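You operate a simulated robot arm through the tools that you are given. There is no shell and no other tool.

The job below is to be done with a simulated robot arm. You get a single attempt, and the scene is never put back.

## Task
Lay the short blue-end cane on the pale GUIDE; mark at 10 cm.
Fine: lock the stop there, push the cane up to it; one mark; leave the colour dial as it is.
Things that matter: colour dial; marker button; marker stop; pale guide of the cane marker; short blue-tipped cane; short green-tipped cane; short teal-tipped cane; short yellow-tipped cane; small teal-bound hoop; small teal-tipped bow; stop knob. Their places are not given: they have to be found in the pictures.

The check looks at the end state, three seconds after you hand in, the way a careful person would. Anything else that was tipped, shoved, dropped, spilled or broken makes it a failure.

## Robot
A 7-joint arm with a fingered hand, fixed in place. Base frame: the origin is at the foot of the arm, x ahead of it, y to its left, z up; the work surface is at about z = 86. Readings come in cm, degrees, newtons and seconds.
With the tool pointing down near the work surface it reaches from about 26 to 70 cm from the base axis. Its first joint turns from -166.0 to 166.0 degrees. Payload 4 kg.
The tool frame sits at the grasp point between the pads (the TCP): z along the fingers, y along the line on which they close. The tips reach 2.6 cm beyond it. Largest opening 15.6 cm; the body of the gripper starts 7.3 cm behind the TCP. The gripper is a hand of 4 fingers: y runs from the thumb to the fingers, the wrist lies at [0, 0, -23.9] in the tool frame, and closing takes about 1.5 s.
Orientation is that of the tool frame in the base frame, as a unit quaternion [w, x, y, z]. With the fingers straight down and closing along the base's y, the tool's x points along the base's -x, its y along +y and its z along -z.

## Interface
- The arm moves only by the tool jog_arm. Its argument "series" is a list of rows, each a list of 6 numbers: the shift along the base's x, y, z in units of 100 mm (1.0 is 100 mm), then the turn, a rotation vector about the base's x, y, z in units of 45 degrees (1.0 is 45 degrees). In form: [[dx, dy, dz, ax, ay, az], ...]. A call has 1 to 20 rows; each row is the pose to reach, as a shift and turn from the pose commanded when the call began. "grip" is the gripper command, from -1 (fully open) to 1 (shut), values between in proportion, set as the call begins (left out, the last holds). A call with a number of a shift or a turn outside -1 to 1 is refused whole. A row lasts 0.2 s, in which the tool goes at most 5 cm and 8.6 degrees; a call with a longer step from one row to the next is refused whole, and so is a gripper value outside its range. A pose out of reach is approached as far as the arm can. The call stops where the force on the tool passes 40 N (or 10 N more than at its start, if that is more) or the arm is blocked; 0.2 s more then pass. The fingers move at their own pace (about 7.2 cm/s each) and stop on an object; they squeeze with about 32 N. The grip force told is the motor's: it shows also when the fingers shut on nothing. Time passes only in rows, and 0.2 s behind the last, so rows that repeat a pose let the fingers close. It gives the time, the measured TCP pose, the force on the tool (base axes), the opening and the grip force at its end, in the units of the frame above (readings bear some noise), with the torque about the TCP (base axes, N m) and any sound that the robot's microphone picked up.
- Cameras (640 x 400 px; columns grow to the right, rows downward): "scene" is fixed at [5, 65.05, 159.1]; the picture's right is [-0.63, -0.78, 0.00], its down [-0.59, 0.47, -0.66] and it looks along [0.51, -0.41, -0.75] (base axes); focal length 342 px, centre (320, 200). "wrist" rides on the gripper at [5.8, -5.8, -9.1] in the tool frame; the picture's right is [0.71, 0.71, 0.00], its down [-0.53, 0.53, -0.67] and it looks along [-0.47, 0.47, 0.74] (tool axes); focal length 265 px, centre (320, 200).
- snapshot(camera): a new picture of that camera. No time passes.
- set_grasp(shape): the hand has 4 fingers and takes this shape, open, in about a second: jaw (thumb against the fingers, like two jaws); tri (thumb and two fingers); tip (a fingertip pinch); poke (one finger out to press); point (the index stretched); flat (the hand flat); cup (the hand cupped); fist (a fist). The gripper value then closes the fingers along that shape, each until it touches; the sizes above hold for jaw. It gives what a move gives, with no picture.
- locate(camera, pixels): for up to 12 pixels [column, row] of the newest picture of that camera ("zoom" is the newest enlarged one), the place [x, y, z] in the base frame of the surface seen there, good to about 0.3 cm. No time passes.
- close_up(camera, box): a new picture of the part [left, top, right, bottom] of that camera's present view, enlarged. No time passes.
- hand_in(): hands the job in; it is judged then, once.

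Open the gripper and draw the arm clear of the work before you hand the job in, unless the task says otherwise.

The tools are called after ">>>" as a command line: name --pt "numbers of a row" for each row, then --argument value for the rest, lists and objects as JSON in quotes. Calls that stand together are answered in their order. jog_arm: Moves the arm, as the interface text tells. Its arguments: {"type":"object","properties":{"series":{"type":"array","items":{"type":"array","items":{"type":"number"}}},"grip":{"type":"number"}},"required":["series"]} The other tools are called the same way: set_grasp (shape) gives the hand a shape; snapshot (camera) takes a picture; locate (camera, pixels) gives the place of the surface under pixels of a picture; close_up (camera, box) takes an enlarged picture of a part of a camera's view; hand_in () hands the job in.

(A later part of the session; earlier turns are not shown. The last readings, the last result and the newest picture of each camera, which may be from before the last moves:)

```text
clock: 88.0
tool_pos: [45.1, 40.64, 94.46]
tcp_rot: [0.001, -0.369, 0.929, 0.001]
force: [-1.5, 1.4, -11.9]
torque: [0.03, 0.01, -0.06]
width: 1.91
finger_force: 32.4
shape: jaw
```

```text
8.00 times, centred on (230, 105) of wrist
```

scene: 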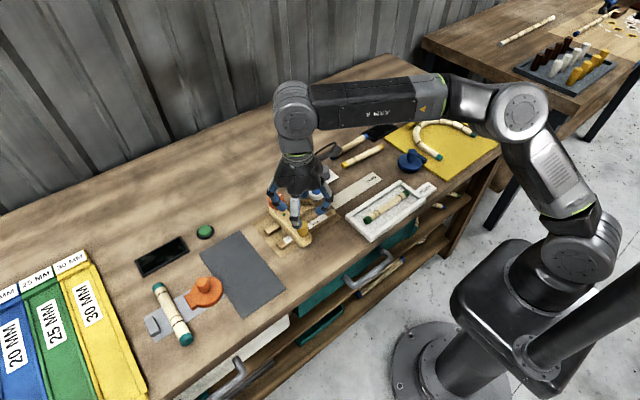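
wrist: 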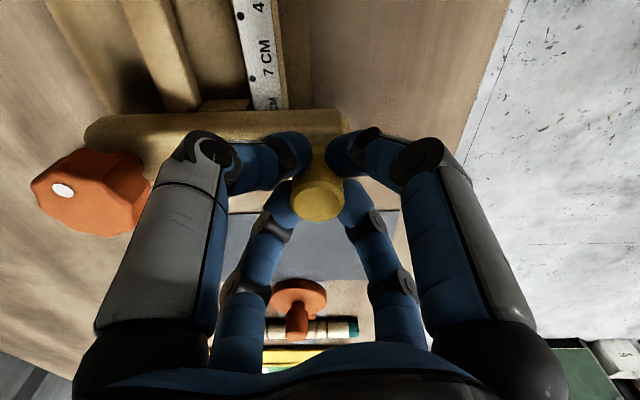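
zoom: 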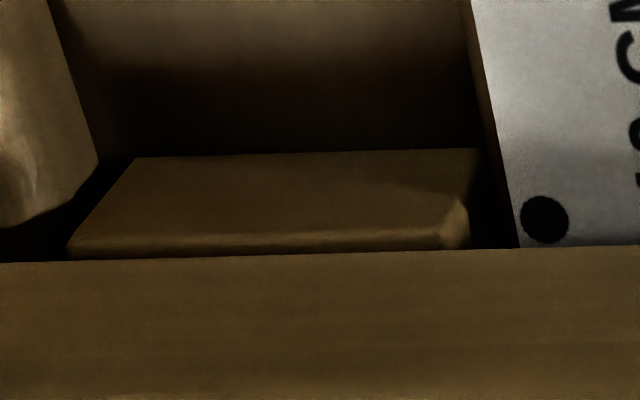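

The stop face averages y = 38.77 and the 10 cm dot y = 38.88, so I move the stop 0.1 cm further.

>>> jog_arm --pt "0 0.005 0 0 0 0" --pt "0 0.01 0 0 0 0" --pt "0 0.01 0 0 0 0"

>>> close_up --camera "wrist" --box '[180, 40, 340, 140]'

>>> locate --camera "zoom" --pixels '[[312, 264], [310, 262], [314, 266], [268, 48], [150, 245], [180, 250], [130, 245], [230, 245], [210, 248], [180, 292], [400, 285], [500, 285]]'

```text
clock: 88.8
tool_pos: [45.1, 40.7, 94.41]
tcp_rot: [0.001, -0.369, 0.929, 0.0]
force: [-1.4, 0.4, -12.2]
torque: [-0.01, 0.05, -0.04]
width: 1.87
finger_force: 32.6
shape: jaw
```

```text
4.00 times, centred on (260, 90) of wrist
```

zoom: 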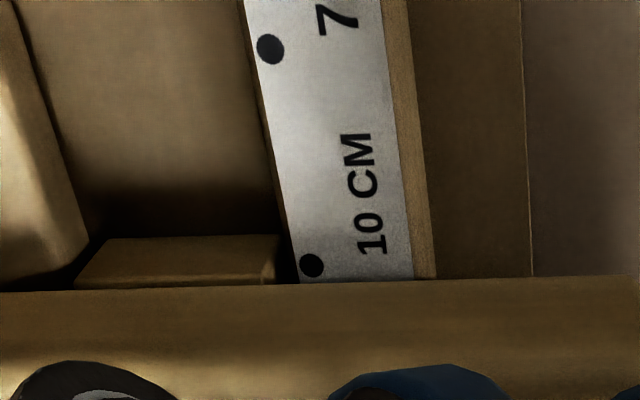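

```text
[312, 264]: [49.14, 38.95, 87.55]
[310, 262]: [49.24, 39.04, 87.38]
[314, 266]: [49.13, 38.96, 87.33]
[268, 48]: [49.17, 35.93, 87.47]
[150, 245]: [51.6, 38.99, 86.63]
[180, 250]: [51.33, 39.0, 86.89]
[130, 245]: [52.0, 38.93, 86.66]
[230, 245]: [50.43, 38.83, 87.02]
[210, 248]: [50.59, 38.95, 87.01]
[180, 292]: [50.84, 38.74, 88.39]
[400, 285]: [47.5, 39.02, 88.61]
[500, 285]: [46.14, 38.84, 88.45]
```

Stop face (38.9) and dot (38.98) now agree within 0.1 cm. I open the fingers gently and lift off, then check the stop again.

>>> jog_arm --pt "0 0 0 0 0 0" --pt "0 0 0 0 0 0" --pt "0 0 0 0 0 0" --pt "0 0 0 0 0 0" --pt "0 0 0 0 0 0" --grip 0.2

>>> jog_arm --pt "0 0 0.2 0 0 0" --pt "0 0 0.5 0 0 0" --pt "0 0 0.8 0 0 0" --pt "0 0 0.9 0 0 0"

>>> snapshot --camera "wrist"

>>> close_up --camera "scene" --box '[240, 150, 360, 250]'

```text
clock: 90.0
tool_pos: [45.18, 40.65, 94.47]
tcp_rot: [0.001, -0.369, 0.929, 0.001]
force: [0.5, 0.0, 0.1]
torque: [0.0, 0.0, 0.02]
width: 6.22
finger_force: 0.1
shape: jaw
```

```text
clock: 91.0
tool_pos: [45.15, 40.66, 103.36]
tcp_rot: [0.001, -0.369, 0.93, 0.0]
force: [0.1, -0.2, -0.5]
torque: [-0.01, -0.01, 0.01]
width: 6.21
finger_force: 0.1
shape: jaw
```

```text
taken
```

wrist: 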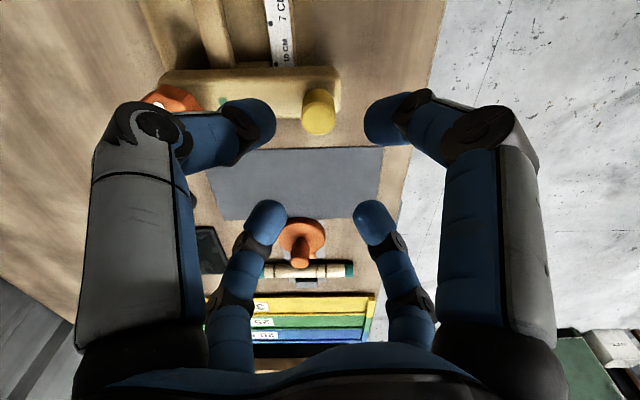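

```text
4.00 times, centred on (300, 200) of scene
```

zoom: 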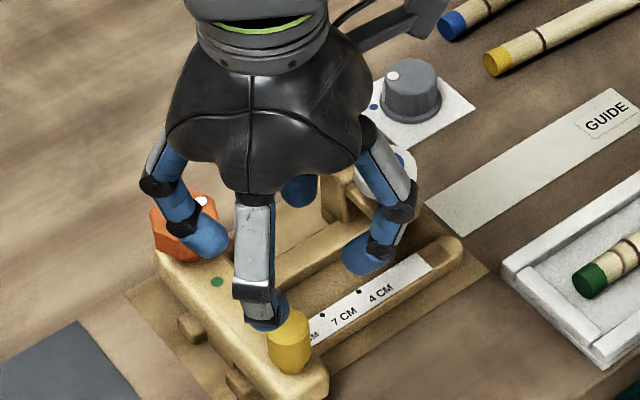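

The stop is at 10 cm and free of the hand. Next the orange knob near (56.1, 41.0): I first turn the yaw +45° here (to have room for a clockwise turn), then tilt the tool 10° outwards to gain reach.

>>> jog_arm --pt "0 0 0 0 0 0.18" --pt "0 0 0 0 0 0.36" --pt "0 0 0 0 0 0.54" --pt "0 0 0 0 0 0.72" --pt "0 0 0 0 0 0.9" --pt "0 0 0 0 0 1.0"

>>> jog_arm --pt "0 0 -0.1 0.065 -0.09 0" --pt "0 0 -0.2 0.131 -0.18 0" --pt "0.3 0 -0.3 0.131 -0.18 0" --pt "0.6 0.0 -0.4 0.131 -0.18 0" --pt "0.6 0.0 -0.4 0.131 -0.18 0"

>>> snapshot --camera "wrist"

>>> snapshot --camera "scene"

```text
clock: 92.4
tool_pos: [45.22, 40.63, 103.6]
tcp_rot: [0.0, -0.697, 0.717, 0.0]
force: [0.2, 0.4, 0.9]
torque: [0.01, 0.04, -0.01]
width: 6.22
finger_force: 0.1
shape: jaw
```

```text
clock: 93.6
tool_pos: [51.23, 40.61, 99.53]
tcp_rot: [0.088, -0.694, 0.715, -0.012]
force: [0.3, -0.5, 0.3]
torque: [0.01, 0.03, -0.01]
width: 6.21
finger_force: 0.1
shape: jaw
```

```text
taken
```

wrist: 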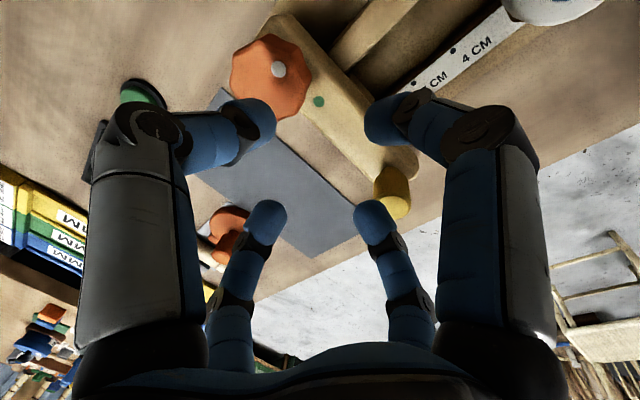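

```text
taken
```

scene: 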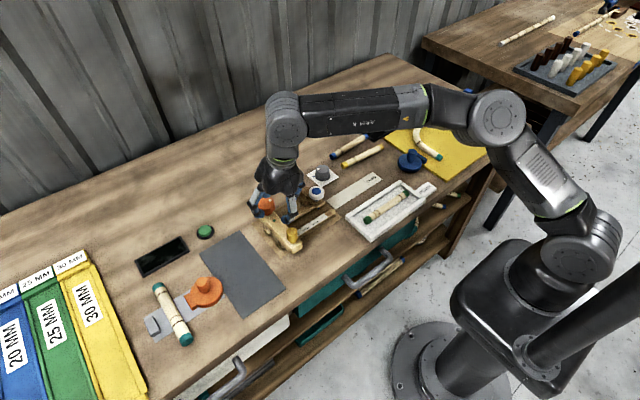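

The wrist view shows the knob at (270,75) with its white dot at (279,69) and the green dot at (319,101). I zoom and locate.

>>> close_up --camera "wrist" --box '[210, 20, 350, 130]'

```text
3.64 times, centred on (280, 75) of wrist
```

zoom: 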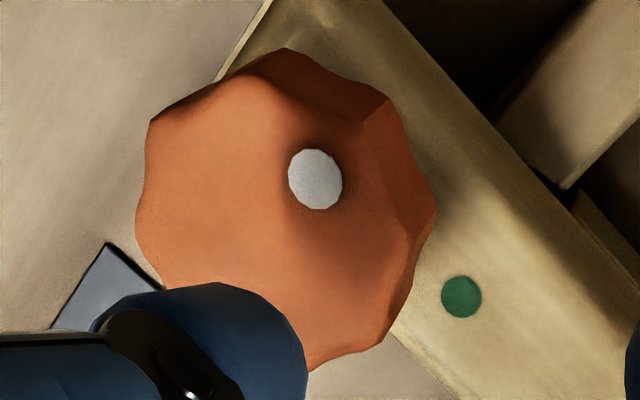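

I locate the white dot, green dot and several points of the knob's rim in this zoom.

>>> locate --camera "zoom" --pixels '[[315, 178], [461, 297], [155, 125], [145, 225], [285, 65], [370, 110], [345, 200], [320, 330], [250, 200], [420, 210], [360, 330], [200, 250]]'

```text
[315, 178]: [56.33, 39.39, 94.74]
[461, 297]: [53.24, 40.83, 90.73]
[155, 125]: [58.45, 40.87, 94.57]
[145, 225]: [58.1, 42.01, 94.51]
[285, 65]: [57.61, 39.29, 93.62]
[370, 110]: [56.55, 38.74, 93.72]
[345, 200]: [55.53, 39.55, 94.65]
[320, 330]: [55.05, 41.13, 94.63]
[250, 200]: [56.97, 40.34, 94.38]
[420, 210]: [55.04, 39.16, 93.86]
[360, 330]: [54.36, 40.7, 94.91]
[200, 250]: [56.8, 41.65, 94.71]
```

The knob centre is near (56.2, 41.0), its white dot points to -y and the green dot lies to -x, so a clockwise quarter turn is needed. I move over the knob.

>>> jog_arm --pt "0.25 0.02 0 0 0 0" --pt "0.497 0.04 0 0 0 0" --pt "0.497 0.04 -0.1 0 0 0" --pt "0.497 0.04 -0.1 0 0 0"

>>> snapshot --camera "wrist"

```text
clock: 94.6
tool_pos: [56.18, 40.98, 98.44]
tcp_rot: [0.087, -0.694, 0.714, -0.011]
force: [-0.1, 0.4, -0.5]
torque: [0.0, 0.0, 0.0]
width: 6.22
finger_force: 0.1
shape: jaw
```

```text
taken
```

wrist: 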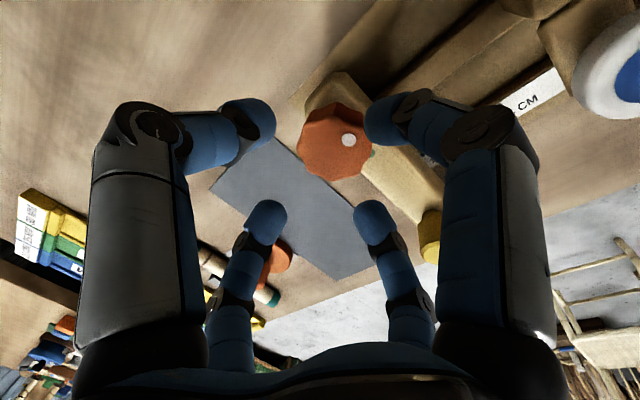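

I check the knob's centre in this view by locating its rim at (302,140), (370,135), (330,108), (335,178).

>>> locate --camera "wrist" --pixels '[[302, 125], [303, 150], [330, 110], [358, 118], [340, 178], [318, 172], [348, 140], [363, 160], [370, 140], [320, 140]]'

>>> close_up --camera "wrist" --box '[280, 90, 400, 190]'

```text
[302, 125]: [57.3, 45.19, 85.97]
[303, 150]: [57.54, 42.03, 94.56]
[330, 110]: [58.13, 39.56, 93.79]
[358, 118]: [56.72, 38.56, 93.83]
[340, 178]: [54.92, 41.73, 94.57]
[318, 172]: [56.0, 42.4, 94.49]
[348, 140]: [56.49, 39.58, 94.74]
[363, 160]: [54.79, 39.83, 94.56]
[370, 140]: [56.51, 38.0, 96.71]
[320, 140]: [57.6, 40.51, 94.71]
```

```text
4.00 times, centred on (340, 140) of wrist
```

zoom: 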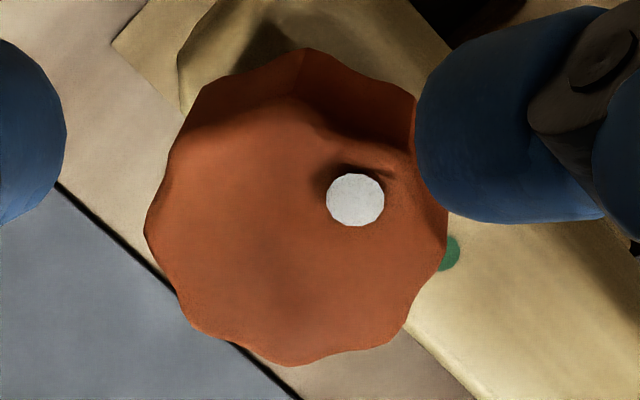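

The rim fits a centre near (56.3, 40.8). I descend around the knob to TCP z ≈ 94.6, adjusting by (+0.1, -0.13).

>>> jog_arm --pt "0.01 -0.013 -0.1 0 0 0" --pt "0.01 -0.013 -0.2 0 0 0" --pt "0.01 -0.013 -0.3 0 0 0" --pt "0.01 -0.013 -0.38 0 0 0" --pt "0.01 -0.013 -0.38 0 0 0"

>>> snapshot --camera "wrist"

>>> close_up --camera "scene" --box '[220, 150, 340, 250]'

```text
clock: 95.8
tool_pos: [56.35, 40.89, 94.59]
tcp_rot: [0.088, -0.694, 0.715, -0.012]
force: [-0.3, -0.3, 0.4]
torque: [0.02, 0.0, -0.01]
width: 6.21
finger_force: 0.1
shape: jaw
```

```text
taken
```

wrist: 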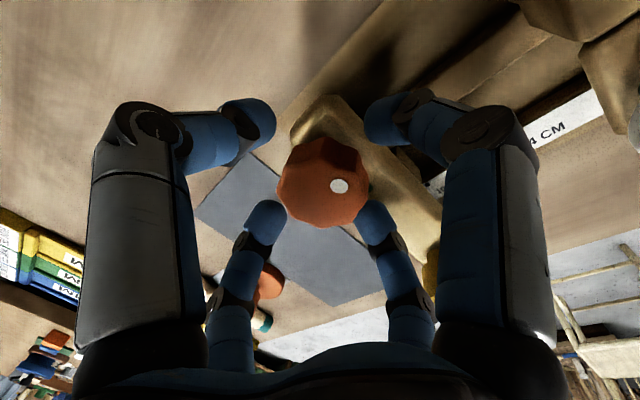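

```text
4.00 times, centred on (280, 200) of scene
```

zoom: 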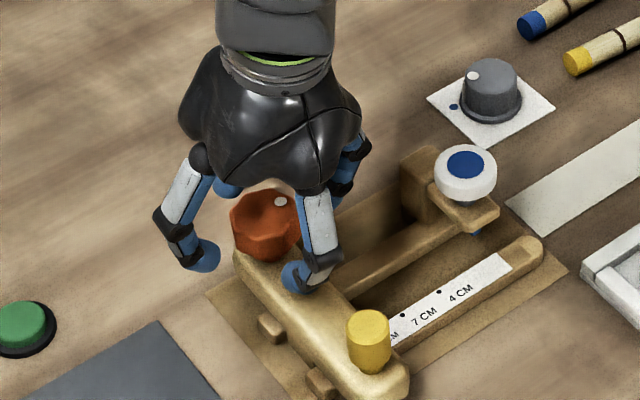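

The knob sits between the four fingers. I close on it, then check whether the stop has shifted.

>>> jog_arm --pt "0 0 0 0 0 0" --pt "0 0 0 0 0 0" --pt "0 0 0 0 0 0" --pt "0 0 0 0 0 0" --pt "0 0 0 0 0 0" --pt "0 0 0 0 0 0" --pt "0 0 0 0 0 0" --grip 0.9

>>> snapshot --camera "wrist"

>>> close_up --camera "scene" --box '[255, 180, 335, 250]'

```text
clock: 97.4
tool_pos: [56.38, 40.87, 94.65]
tcp_rot: [0.087, -0.694, 0.714, -0.011]
force: [0.4, -0.1, -9.0]
torque: [-0.18, 0.15, 0.0]
width: 3.39
finger_force: 31.6
shape: jaw
```

```text
taken
```

wrist: 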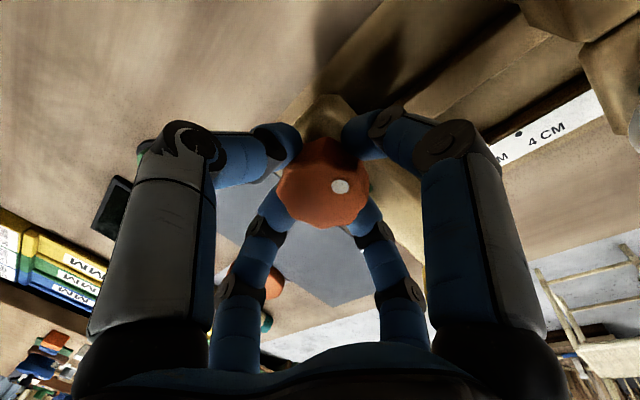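

```text
5.71 times, centred on (295, 215) of scene
```

zoom: 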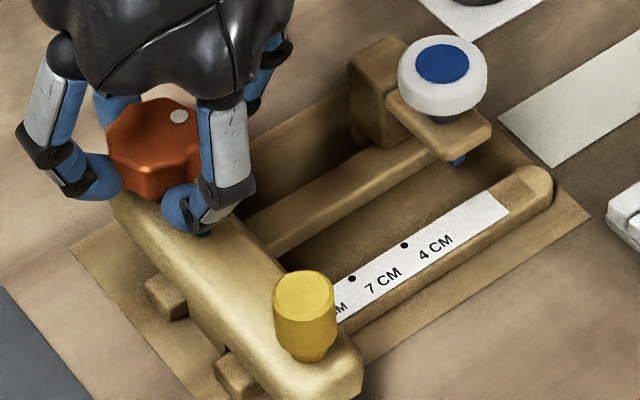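

Gripped at width 3.39. I check the stop's place from the handle's top rim in this zoom.

>>> locate --camera "zoom" --pixels '[[304, 292], [282, 292], [328, 292], [304, 278], [304, 306], [294, 285], [314, 300], [352, 279], [404, 246]]'

```text
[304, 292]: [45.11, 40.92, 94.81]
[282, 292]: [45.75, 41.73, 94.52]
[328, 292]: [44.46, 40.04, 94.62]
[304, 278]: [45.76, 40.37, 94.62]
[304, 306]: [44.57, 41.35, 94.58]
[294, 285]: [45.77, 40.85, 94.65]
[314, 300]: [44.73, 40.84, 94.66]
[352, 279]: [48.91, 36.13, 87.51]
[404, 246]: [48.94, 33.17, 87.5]
```

The stop is still right (handle moved 2.9 cm in all). I now turn the knob clockwise about the tool's own axis, first 24°, watching torque.

>>> jog_arm --pt "0.0 0.0 0.0 0.0125 0.009 -0.088" --pt "0 0 0 0.025 0.018 -0.175" --pt "0 0 0 0.05 0.036 -0.35" --pt "0 0 0 0.075 0.054 -0.525" --pt "0 0 0 0.075 0.054 -0.525"

>>> snapshot --camera "wrist"

>>> close_up --camera "scene" --box '[255, 180, 335, 250]'

```text
clock: 98.6
tool_pos: [56.28, 40.79, 94.79]
tcp_rot: [0.089, -0.529, 0.844, 0.005]
force: [5.6, -5.1, -12.4]
torque: [-0.63, -0.15, 0.01]
width: 3.37
finger_force: 32.4
shape: jaw
```

```text
taken
```

wrist: 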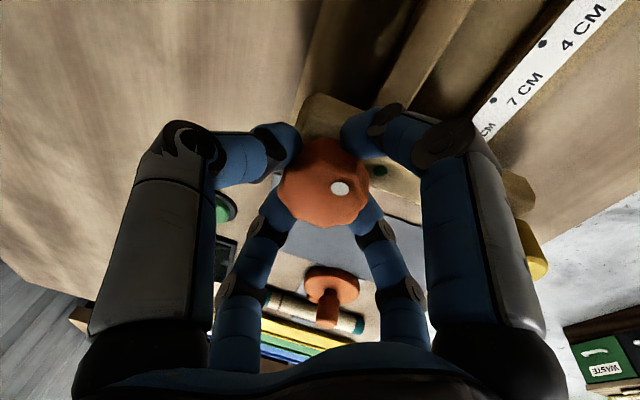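

```text
5.71 times, centred on (295, 215) of scene
```

zoom: 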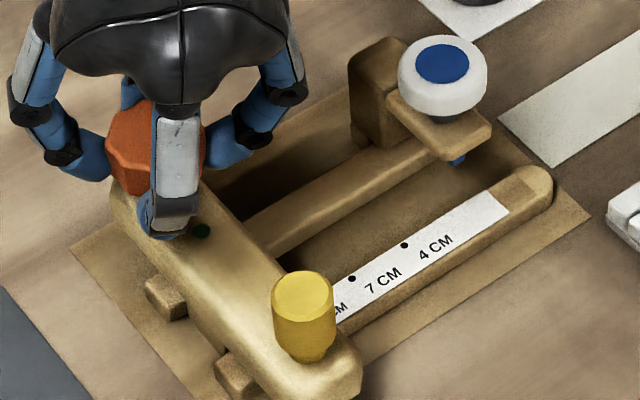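

The knob turns with the hand (white dot unmoved at (340,187) in the wrist view). I continue by 40° more.

>>> jog_arm --pt "0 0 0 0.025 0.018 -0.175" --pt "0 0 0 0.05 0.036 -0.35" --pt "0 0 0 0.075 0.054 -0.525" --pt "0 0 0 0.1 0.073 -0.7" --pt "0 0 0 0.125 0.091 -0.876" --pt "0 0 0 0.125 0.091 -0.876"

>>> snapshot --camera "wrist"

>>> close_up --camera "scene" --box '[255, 180, 335, 250]'

```text
clock: 100.0
tool_pos: [56.35, 40.75, 94.67]
tcp_rot: [0.081, -0.208, 0.974, 0.034]
force: [5.6, -18.6, -3.2]
torque: [-1.39, 0.05, 0.0]
width: 3.4
finger_force: 32.4
shape: jaw
```

```text
taken
```

wrist: 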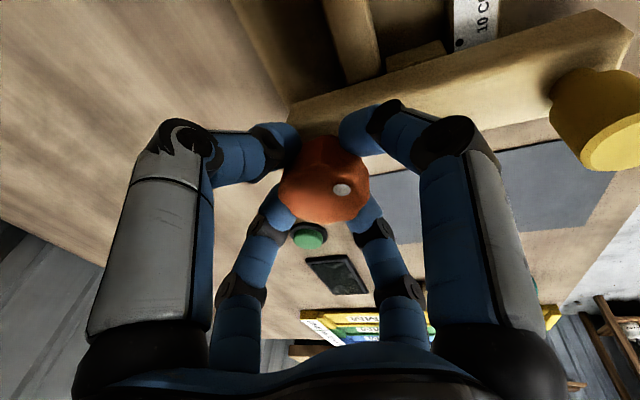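

```text
5.71 times, centred on (295, 215) of scene
```

zoom: 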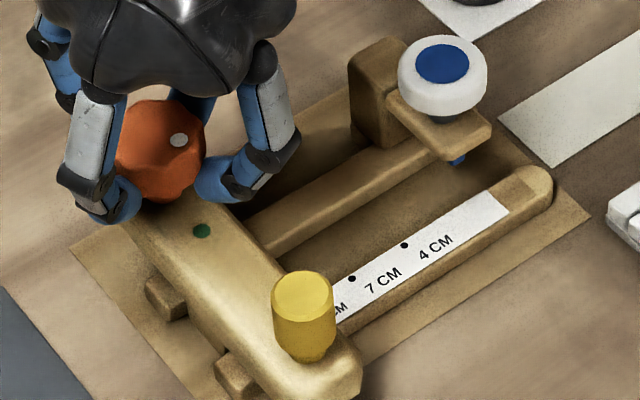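

Turned about 64° so far; a sideways force of -18 N in y has built up. I check the stop against the 10 cm dot at (459,43) before going on.

>>> close_up --camera "wrist" --box '[370, 0, 530, 100]'

>>> locate --camera "zoom" --pixels '[[356, 170], [352, 172], [360, 168], [200, 180], [240, 175], [160, 190], [220, 190], [250, 165], [300, 205], [420, 180], [450, 172], [560, 145]]'

```text
4.00 times, centred on (450, 50) of wrist
```

zoom: 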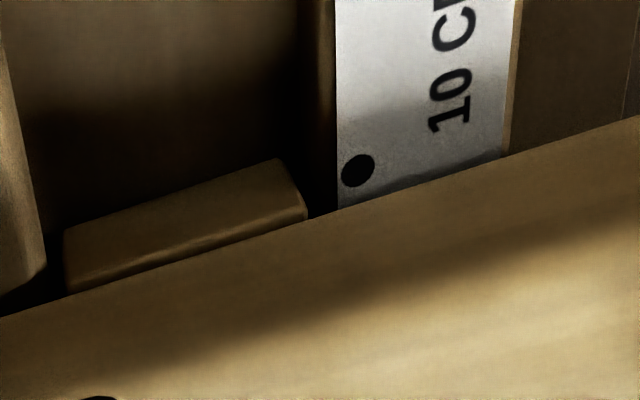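

```text
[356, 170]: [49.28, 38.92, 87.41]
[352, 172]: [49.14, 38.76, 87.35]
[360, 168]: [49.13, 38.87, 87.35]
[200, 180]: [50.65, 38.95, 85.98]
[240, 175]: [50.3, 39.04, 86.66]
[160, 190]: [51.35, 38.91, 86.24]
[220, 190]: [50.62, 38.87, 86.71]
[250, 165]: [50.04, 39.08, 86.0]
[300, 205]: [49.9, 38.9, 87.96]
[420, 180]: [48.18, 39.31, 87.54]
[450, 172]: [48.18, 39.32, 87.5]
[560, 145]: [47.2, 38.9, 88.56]
```

The stop face (38.92) still matches the dot (38.85). I continue the clockwise turn another 26°, easing the TCP slightly towards -y.

>>> jog_arm --pt "0 -0.005 0 0.025 0.018 -0.175" --pt "0 -0.008 0 0.05 0.036 -0.35" --pt "0 -0.01 0 0.075 0.054 -0.525" --pt "0 -0.01 0 0.081 0.059 -0.57" --pt "0 -0.01 0 0.081 0.059 -0.57"

>>> snapshot --camera "wrist"

>>> close_up --camera "scene" --box '[255, 180, 335, 250]'

```text
clock: 101.2
tool_pos: [56.28, 40.69, 94.7]
tcp_rot: [0.072, 0.016, 0.996, 0.05]
force: [3.2, -23.2, -1.1]
torque: [-1.52, 0.27, 0.1]
width: 3.5
finger_force: 31.9
shape: jaw
```

```text
taken
```

wrist: 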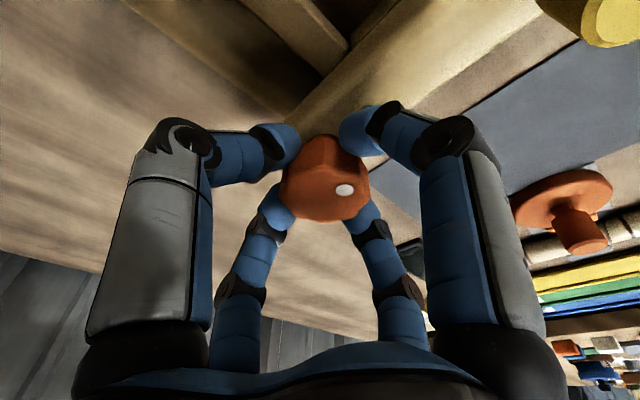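

```text
5.71 times, centred on (295, 215) of scene
```

zoom: 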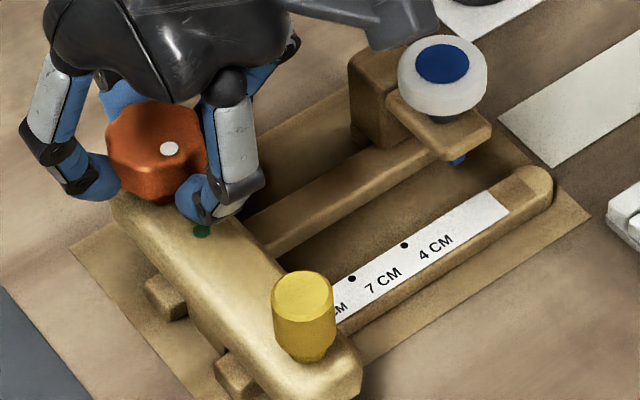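

The hand has turned 90°; the white dot is now at (169,149) in the scene zoom. I locate dot, green dot and rim to see the dot's bearing.

>>> locate --camera "zoom" --pixels '[[169, 149], [167, 151], [171, 147], [202, 231], [110, 150], [150, 108], [195, 160], [140, 165], [150, 135]]'

```text
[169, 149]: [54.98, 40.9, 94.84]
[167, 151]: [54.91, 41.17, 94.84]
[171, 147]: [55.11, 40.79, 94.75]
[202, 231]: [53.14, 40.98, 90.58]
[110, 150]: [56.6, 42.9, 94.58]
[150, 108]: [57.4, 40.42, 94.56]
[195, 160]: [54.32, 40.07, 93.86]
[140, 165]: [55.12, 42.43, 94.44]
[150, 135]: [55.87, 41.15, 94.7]
```

The white dot at (55.0, 40.95) now points straight at the green dot (53.1, 41.0): locked. I open the fingers and rise.

>>> jog_arm --pt "0 -0.01 0 0 0 0" --pt "0 -0.01 0 0 0 0" --pt "0 -0.01 0 0 0 0" --pt "0 -0.01 0 0 0 0" --pt "0 -0.01 0 0 0 0" --grip 0.2

>>> jog_arm --pt "0 0 0.15 0 0 0" --pt "0 0 0.35 0 0 0" --pt "-0.2 -0.1 0.45 0 0 0" --pt "-0.5 -0.2 0.5 0 0 0" --pt "-0.8 -0.3 0.55 0 0 0" --pt "-0.8 -0.3 0.55 0 0 0"

>>> snapshot --camera "wrist"

>>> close_up --camera "scene" --box '[235, 150, 365, 250]'

```text
clock: 102.4
tool_pos: [56.34, 40.76, 94.69]
tcp_rot: [0.072, 0.015, 0.996, 0.052]
force: [-0.1, -0.9, 0.5]
torque: [-0.01, -0.04, 0.0]
width: 6.2
finger_force: 0.0
shape: jaw
```

```text
clock: 103.8
tool_pos: [48.21, 37.77, 100.24]
tcp_rot: [0.071, 0.015, 0.996, 0.052]
force: [-0.2, -0.7, 0.4]
torque: [0.04, 0.0, -0.02]
width: 6.19
finger_force: 0.1
shape: jaw
```

```text
taken
```

wrist: 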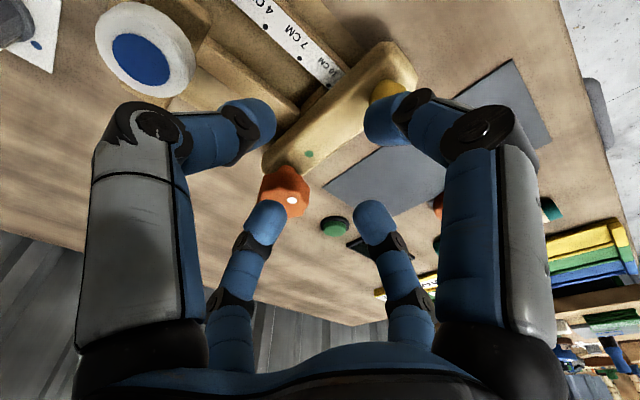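

```text
4.00 times, centred on (300, 200) of scene
```

zoom: 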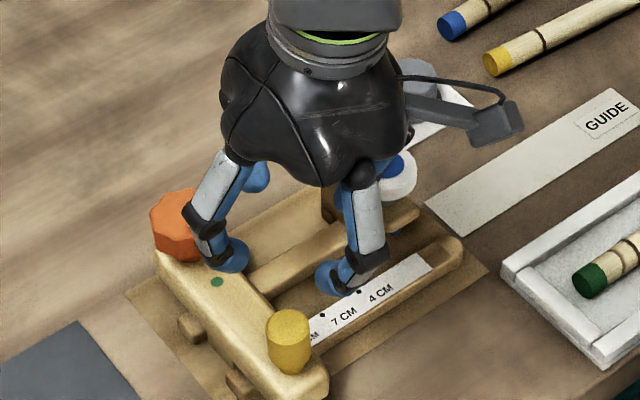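

In this view the knob's dot at (292,200) and the green dot at (309,154) need a closer look. I zoom on the knob.

>>> close_up --camera "wrist" --box '[240, 130, 340, 230]'

>>> locate --camera "wrist" --pixels '[[292, 200], [309, 154], [270, 175], [300, 172], [304, 200], [285, 168], [265, 195], [290, 213]]'

```text
4.00 times, centred on (290, 180) of wrist
```

zoom: 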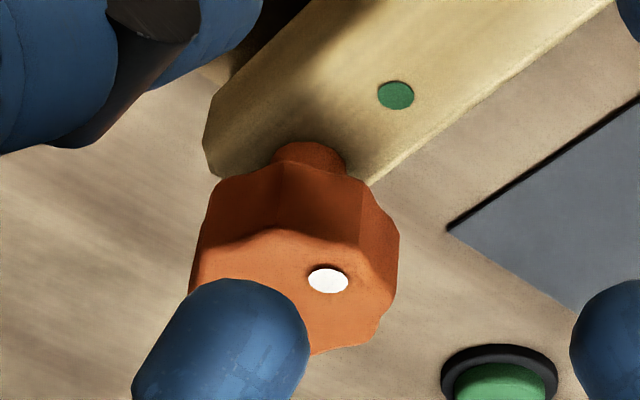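

```text
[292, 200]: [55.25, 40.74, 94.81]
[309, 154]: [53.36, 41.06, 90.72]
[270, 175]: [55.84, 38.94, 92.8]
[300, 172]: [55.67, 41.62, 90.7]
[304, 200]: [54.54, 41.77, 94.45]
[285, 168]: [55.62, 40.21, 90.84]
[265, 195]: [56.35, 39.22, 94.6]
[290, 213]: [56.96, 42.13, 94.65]
```

By these readings the dot's bearing is about -171°, the green dot's about 177°. I draw the hand back to get a clear, enlarged scene view of the knob.

>>> jog_arm --pt "-0.2 -0.3 0.1 0 0 0" --pt "-0.35 -0.65 0.2 0 0 0" --pt "-0.45 -1.0 0.3 0 0 0" --pt "-0.45 -1.0 0.3 0 0 0"

>>> close_up --camera "scene" --box '[260, 185, 300, 225]'

>>> close_up --camera "wrist" --box '[240, 60, 440, 200]'

```text
clock: 104.8
tool_pos: [43.67, 27.54, 103.4]
tcp_rot: [0.072, 0.016, 0.996, 0.052]
force: [0.1, -0.2, 0.6]
torque: [-0.01, -0.01, -0.01]
width: 6.22
finger_force: 0.1
shape: jaw
```

```text
10.00 times, centred on (280, 205) of scene
```

zoom: 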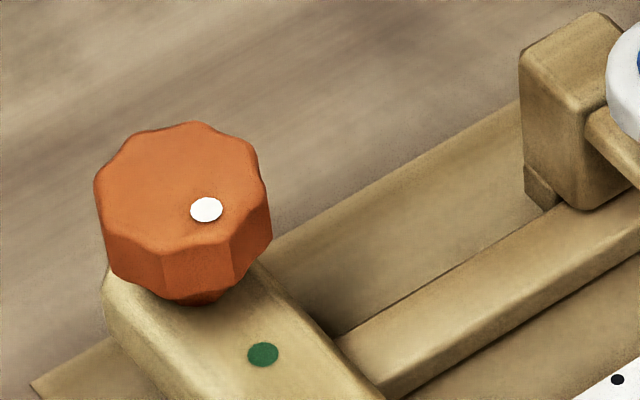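

```text
2.86 times, centred on (340, 130) of wrist
```

zoom: 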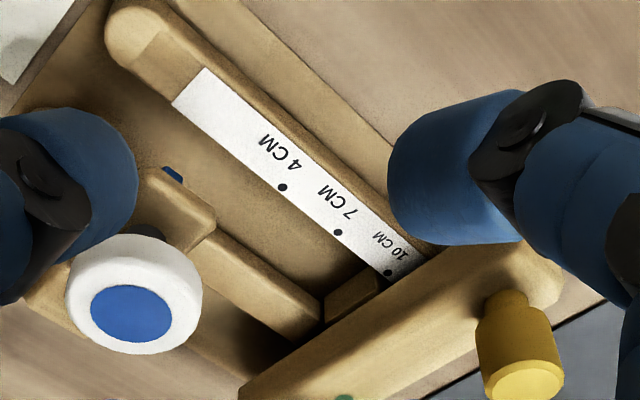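

The enlarged view shows the white dot pointing along -x at the green dot, so the stop is locked, and the 10 CM dot sits right at the bar. Now I untilt the hand, then turn yaw to about +45° on the way to the blue cane.

>>> jog_arm --pt "0 0 0 -0.065 0.09 0" --pt "0 0 0 -0.131 0.18 0" --pt "0.2 -0.3 0 -0.131 0.18 0" --pt "0.4 -0.6 0 -0.131 0.18 0" --pt "0.6 -0.9 0 -0.131 0.18 0" --pt "0.65 -1.0 0 -0.131 0.18 0"

>>> jog_arm --pt "0.2 -0.3 -0.05 0 0 0.19" --pt "0.4 -0.6 -0.1 0 0 0.38" --pt "0.6 -0.9 -0.15 0 0 0.57" --pt "0.7 -1.0 -0.2 0 0 0.76" --pt "0.7 -1.0 -0.2 0 0 0.95" --pt "0.7 -1.0 -0.2 0 0 1.0"

>>> snapshot --camera "wrist"

>>> snapshot --camera "scene"

```text
clock: 106.2
tool_pos: [50.32, 17.77, 103.11]
tcp_rot: [0.0, 0.014, 1.0, -0.001]
force: [-0.7, 0.0, 0.4]
torque: [-0.03, 0.0, -0.02]
width: 6.21
finger_force: 0.0
shape: jaw
```

```text
clock: 107.6
tool_pos: [57.29, 7.73, 101.14]
tcp_rot: [0.001, -0.369, 0.93, 0.0]
force: [0.6, -0.1, 0.2]
torque: [0.01, 0.0, -0.02]
width: 6.19
finger_force: 0.0
shape: jaw
```

```text
taken
```

wrist: 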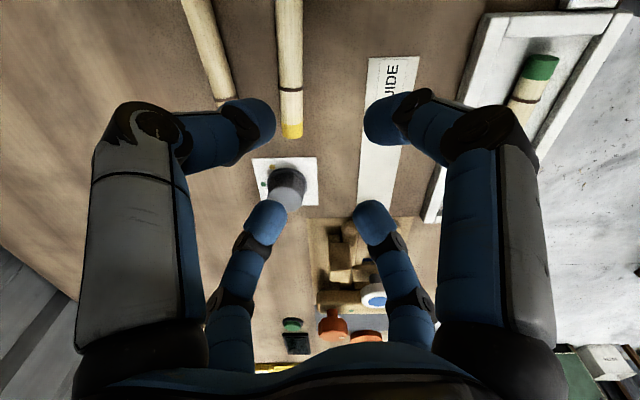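

```text
taken
```

scene: 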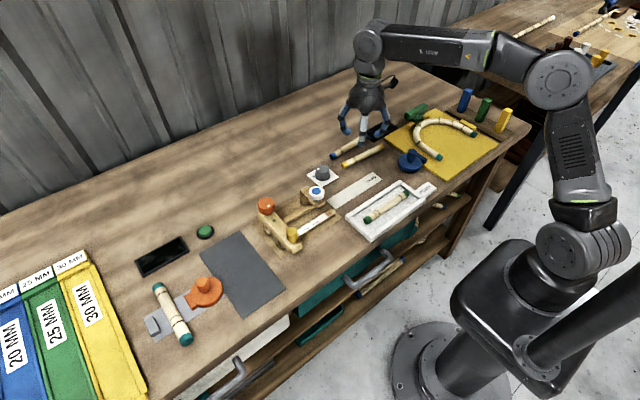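

I measure the blue cane's ends precisely with an enlarged scene view.

>>> close_up --camera "scene" --box '[320, 115, 400, 170]'

```text
7.27 times, centred on (360, 142) of scene
```

zoom: 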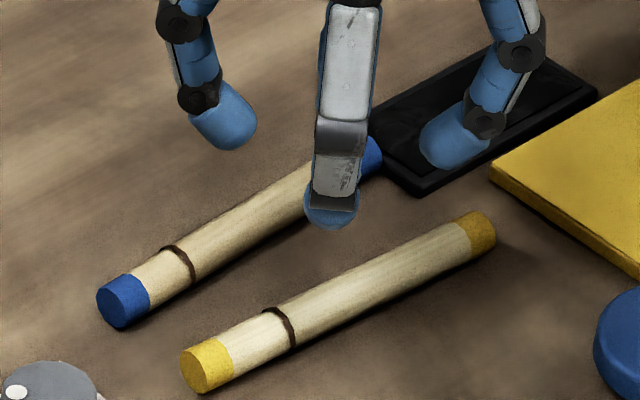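

I locate points along the blue cane: the near end face (112,305), ridge points, and the far end near the slab (372,150).

>>> locate --camera "zoom" --pixels '[[100, 300], [125, 322], [118, 282], [145, 275], [180, 255], [230, 225], [280, 200], [368, 145], [376, 165], [380, 155], [395, 165], [460, 110]]'

```text
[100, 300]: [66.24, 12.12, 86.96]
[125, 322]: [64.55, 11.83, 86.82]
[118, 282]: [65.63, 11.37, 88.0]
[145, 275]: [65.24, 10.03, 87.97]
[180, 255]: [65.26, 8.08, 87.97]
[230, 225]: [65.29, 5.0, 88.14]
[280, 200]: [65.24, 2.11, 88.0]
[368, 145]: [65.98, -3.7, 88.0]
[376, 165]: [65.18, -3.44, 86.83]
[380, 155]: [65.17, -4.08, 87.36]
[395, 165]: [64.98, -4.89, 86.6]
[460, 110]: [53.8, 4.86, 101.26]
```

The cane is 2.0 cm thick, about 16 cm long (y from -4.2 to 12.0) along x ≈ 65.3. I move above (65.3, 1.9) with the fingers open to 7 cm.

>>> jog_arm --pt "0.3 -0.2 0 0 0 0" --pt "0.6 -0.4 -0.1 0 0 0" --pt "0.8 -0.583 -0.2 0 0 0.02" --pt "0.8 -0.583 -0.3 0 0 0.04" --pt "0.8 -0.583 -0.3 0 0 0.04" --grip 0.1

>>> snapshot --camera "wrist"

>>> close_up --camera "scene" --box '[310, 80, 430, 175]'

```text
clock: 108.8
tool_pos: [65.13, 1.76, 98.22]
tcp_rot: [0.003, -0.383, 0.924, -0.001]
force: [0.0, 0.2, -1.0]
torque: [0.01, -0.02, 0.02]
width: 7.0
finger_force: 0.0
shape: jaw
```

```text
taken
```

wrist: 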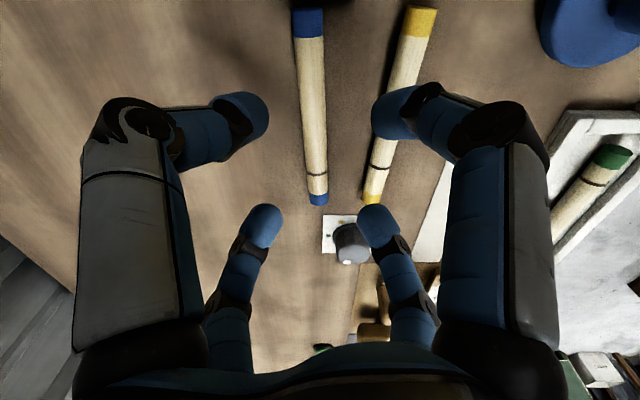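

```text
4.21 times, centred on (370, 128) of scene
```

zoom: 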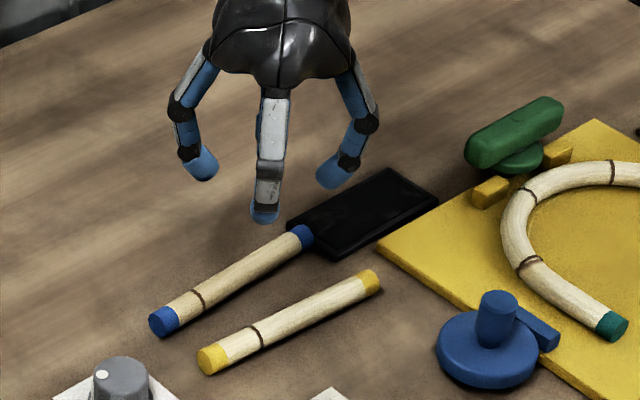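

The cane appears slightly left of the axis at row 104 (col 313 vs 320). I locate its edges in this wrist view.

>>> locate --camera "wrist" --pixels '[[300, 104], [313, 104], [326, 104], [306, 60], [318, 180], [313, 130], [312, 90], [309, 30], [319, 198], [306, 15]]'

>>> close_up --camera "wrist" --box '[250, 0, 410, 210]'

```text
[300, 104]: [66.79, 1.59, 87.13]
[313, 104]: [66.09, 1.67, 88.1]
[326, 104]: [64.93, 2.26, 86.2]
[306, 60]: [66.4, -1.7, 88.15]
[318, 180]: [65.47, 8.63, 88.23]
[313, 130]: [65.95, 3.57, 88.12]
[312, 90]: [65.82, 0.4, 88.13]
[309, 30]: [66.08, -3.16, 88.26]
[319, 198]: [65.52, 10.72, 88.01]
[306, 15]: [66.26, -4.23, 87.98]
```

```text
1.90 times, centred on (330, 105) of wrist
```

zoom: 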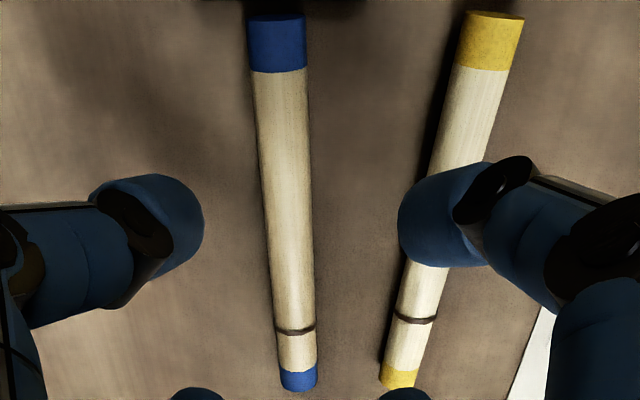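

The cane's axis runs at about 2.8° to y and lies near x ≈ 65.6 at y = 1.8. I shift +0.4 cm in x, turn +2.8°, and descend halfway to look again.

>>> jog_arm --pt "0.02 0 -0.1 0 0 0.03" --pt "0.04 0 -0.25 0 0 0.062" --pt "0.04 0 -0.4 0 0 0.062" --pt "0.04 0 -0.4 0 0 0.062"

>>> snapshot --camera "wrist"

```text
clock: 109.8
tool_pos: [65.58, 1.88, 94.15]
tcp_rot: [0.003, -0.406, 0.914, 0.0]
force: [0.8, 0.0, -0.3]
torque: [-0.03, 0.0, -0.02]
width: 6.98
finger_force: 0.0
shape: jaw
```

```text
taken
```

wrist: 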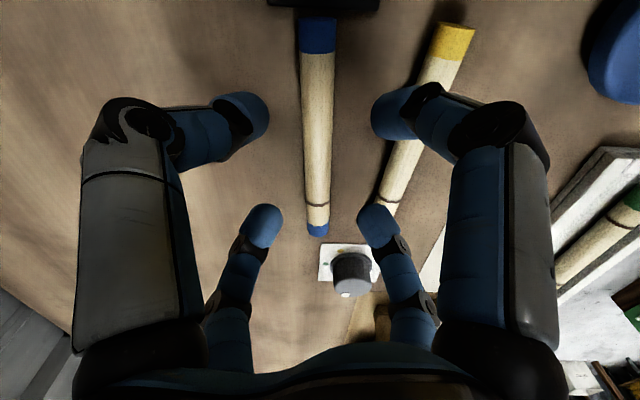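

The cane now lies on column 317, on the tool axis. I descend to TCP z ≈ 89.0.

>>> jog_arm --pt "0.01 0 -0.2 0 0 0" --pt "0.01 0 -0.35 0 0 0" --pt "0.01 0 -0.45 0 0 0" --pt "0.01 0 -0.5 0 0 0" --pt "0.01 0 -0.5 0 0 0"

>>> snapshot --camera "wrist"

>>> close_up --camera "scene" --box '[310, 80, 430, 175]'

```text
clock: 111.0
tool_pos: [65.71, 1.85, 89.14]
tcp_rot: [0.002, -0.405, 0.914, 0.0]
force: [0.3, -0.6, 0.2]
torque: [0.02, 0.02, -0.03]
width: 6.99
finger_force: 0.1
shape: jaw
```

```text
taken
```

wrist: 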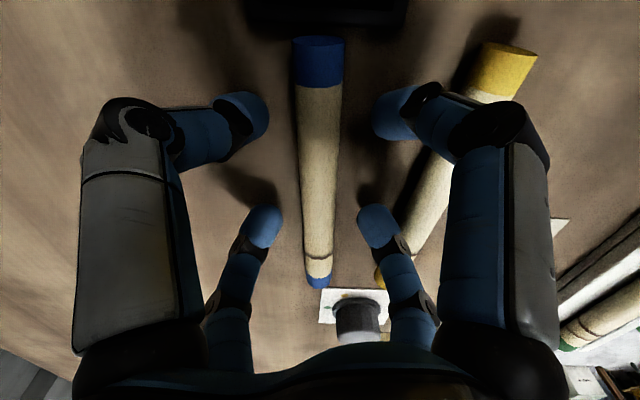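

```text
4.21 times, centred on (370, 128) of scene
```

zoom: 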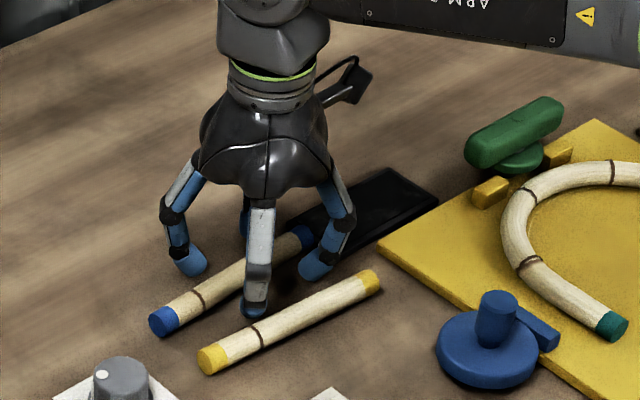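

The cane is centred between the finger pairs. I close the fingers on it.

>>> jog_arm --pt "0 0 0 0 0 0" --pt "0 0 0 0 0 0" --pt "0 0 0 0 0 0" --pt "0 0 0 0 0 0" --pt "0 0 0 0 0 0" --pt "0 0 0 0 0 0" --pt "0 0 0 0 0 0" --grip 0.95

>>> snapshot --camera "wrist"

>>> close_up --camera "scene" --box '[310, 80, 430, 175]'

```text
clock: 112.6
tool_pos: [65.73, 1.85, 89.16]
tcp_rot: [0.001, -0.406, 0.914, 0.0]
force: [0.1, 0.5, -0.1]
torque: [0.02, -0.01, 0.0]
width: 2.03
finger_force: 32.1
shape: jaw
```

```text
taken
```

wrist: 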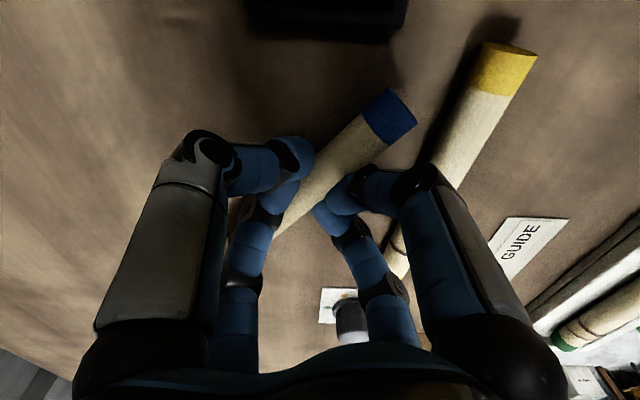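

```text
4.21 times, centred on (370, 128) of scene
```

zoom: 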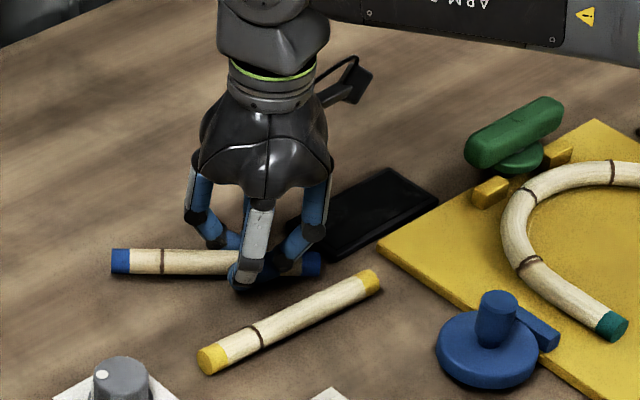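

The cane swung in the grip to lie along the tool's x axis (width 2.03, held at 32 N); nothing else was touched. I lift it straight up.

>>> jog_arm --pt "0 0 0.05 0 0 0" --pt "0 0 0.15 0 0 0" --pt "0 0 0.3 0 0 0" --pt "0 0 0.5 0 0 0" --pt "0 0 0.7 0 0 0" --pt "0 0 0.8 0 0 0"

>>> snapshot --camera "wrist"

>>> snapshot --camera "scene"

>>> close_up --camera "scene" --box '[310, 60, 430, 175]'

```text
clock: 114.0
tool_pos: [65.8, 1.85, 97.24]
tcp_rot: [0.002, -0.406, 0.914, 0.0]
force: [-0.1, -0.6, 0.0]
torque: [-0.04, 0.01, -0.02]
width: 2.02
finger_force: 32.0
shape: jaw
```

```text
taken
```

wrist: 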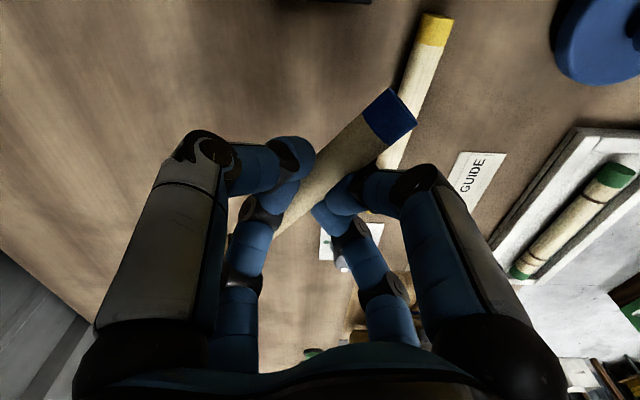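

```text
taken
```

scene: 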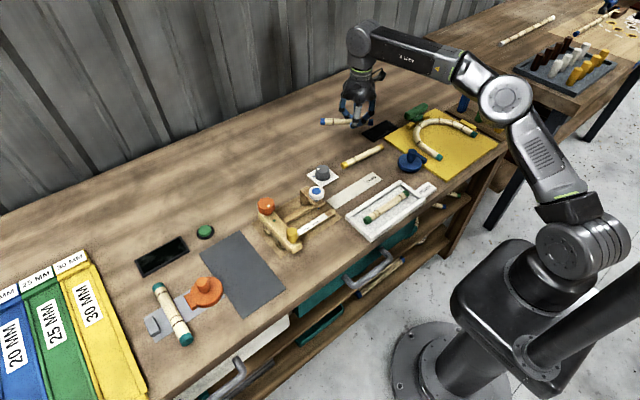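

```text
3.48 times, centred on (370, 118) of scene
```

zoom: 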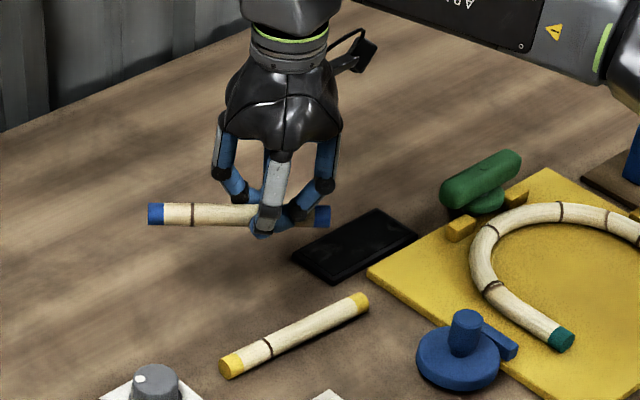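

The cane hangs level in the grip. I measure its direction from its two ends (155,213) and (322,216) in the zoom.

>>> locate --camera "zoom" --pixels '[[150, 214], [158, 206], [158, 222], [190, 208], [225, 207], [240, 208], [316, 208], [322, 210], [326, 216], [318, 226]]'

```text
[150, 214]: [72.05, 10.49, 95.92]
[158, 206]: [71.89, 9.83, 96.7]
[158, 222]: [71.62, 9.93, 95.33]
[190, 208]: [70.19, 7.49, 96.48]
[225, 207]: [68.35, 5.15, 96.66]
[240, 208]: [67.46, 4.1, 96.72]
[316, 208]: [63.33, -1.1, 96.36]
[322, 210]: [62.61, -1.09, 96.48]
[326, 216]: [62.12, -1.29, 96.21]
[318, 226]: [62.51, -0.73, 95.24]
```

The cane points along azimuth ~50.5°, with the tool yaw at 47.9°. Before carrying it over I measure the tray's near wall and the guide in an enlarged scene view.

>>> close_up --camera "scene" --box '[300, 160, 440, 250]'

>>> locate --camera "zoom" --pixels '[[210, 237], [330, 155], [440, 95], [250, 270], [150, 180], [190, 205], [345, 65], [375, 82], [60, 170], [100, 195], [270, 120], [20, 140]]'

```text
4.44 times, centred on (370, 205) of scene
```

zoom: 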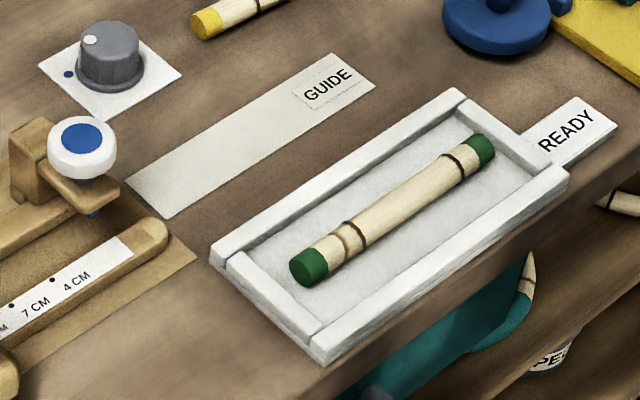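

```text
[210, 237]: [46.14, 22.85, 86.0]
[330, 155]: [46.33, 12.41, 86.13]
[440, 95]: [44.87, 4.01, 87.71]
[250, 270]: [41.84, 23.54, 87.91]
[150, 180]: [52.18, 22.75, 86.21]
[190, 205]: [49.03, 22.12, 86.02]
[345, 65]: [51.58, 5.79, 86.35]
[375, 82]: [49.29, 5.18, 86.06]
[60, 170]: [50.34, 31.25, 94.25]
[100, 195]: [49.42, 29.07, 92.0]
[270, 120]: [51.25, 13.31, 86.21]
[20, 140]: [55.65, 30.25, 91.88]
```

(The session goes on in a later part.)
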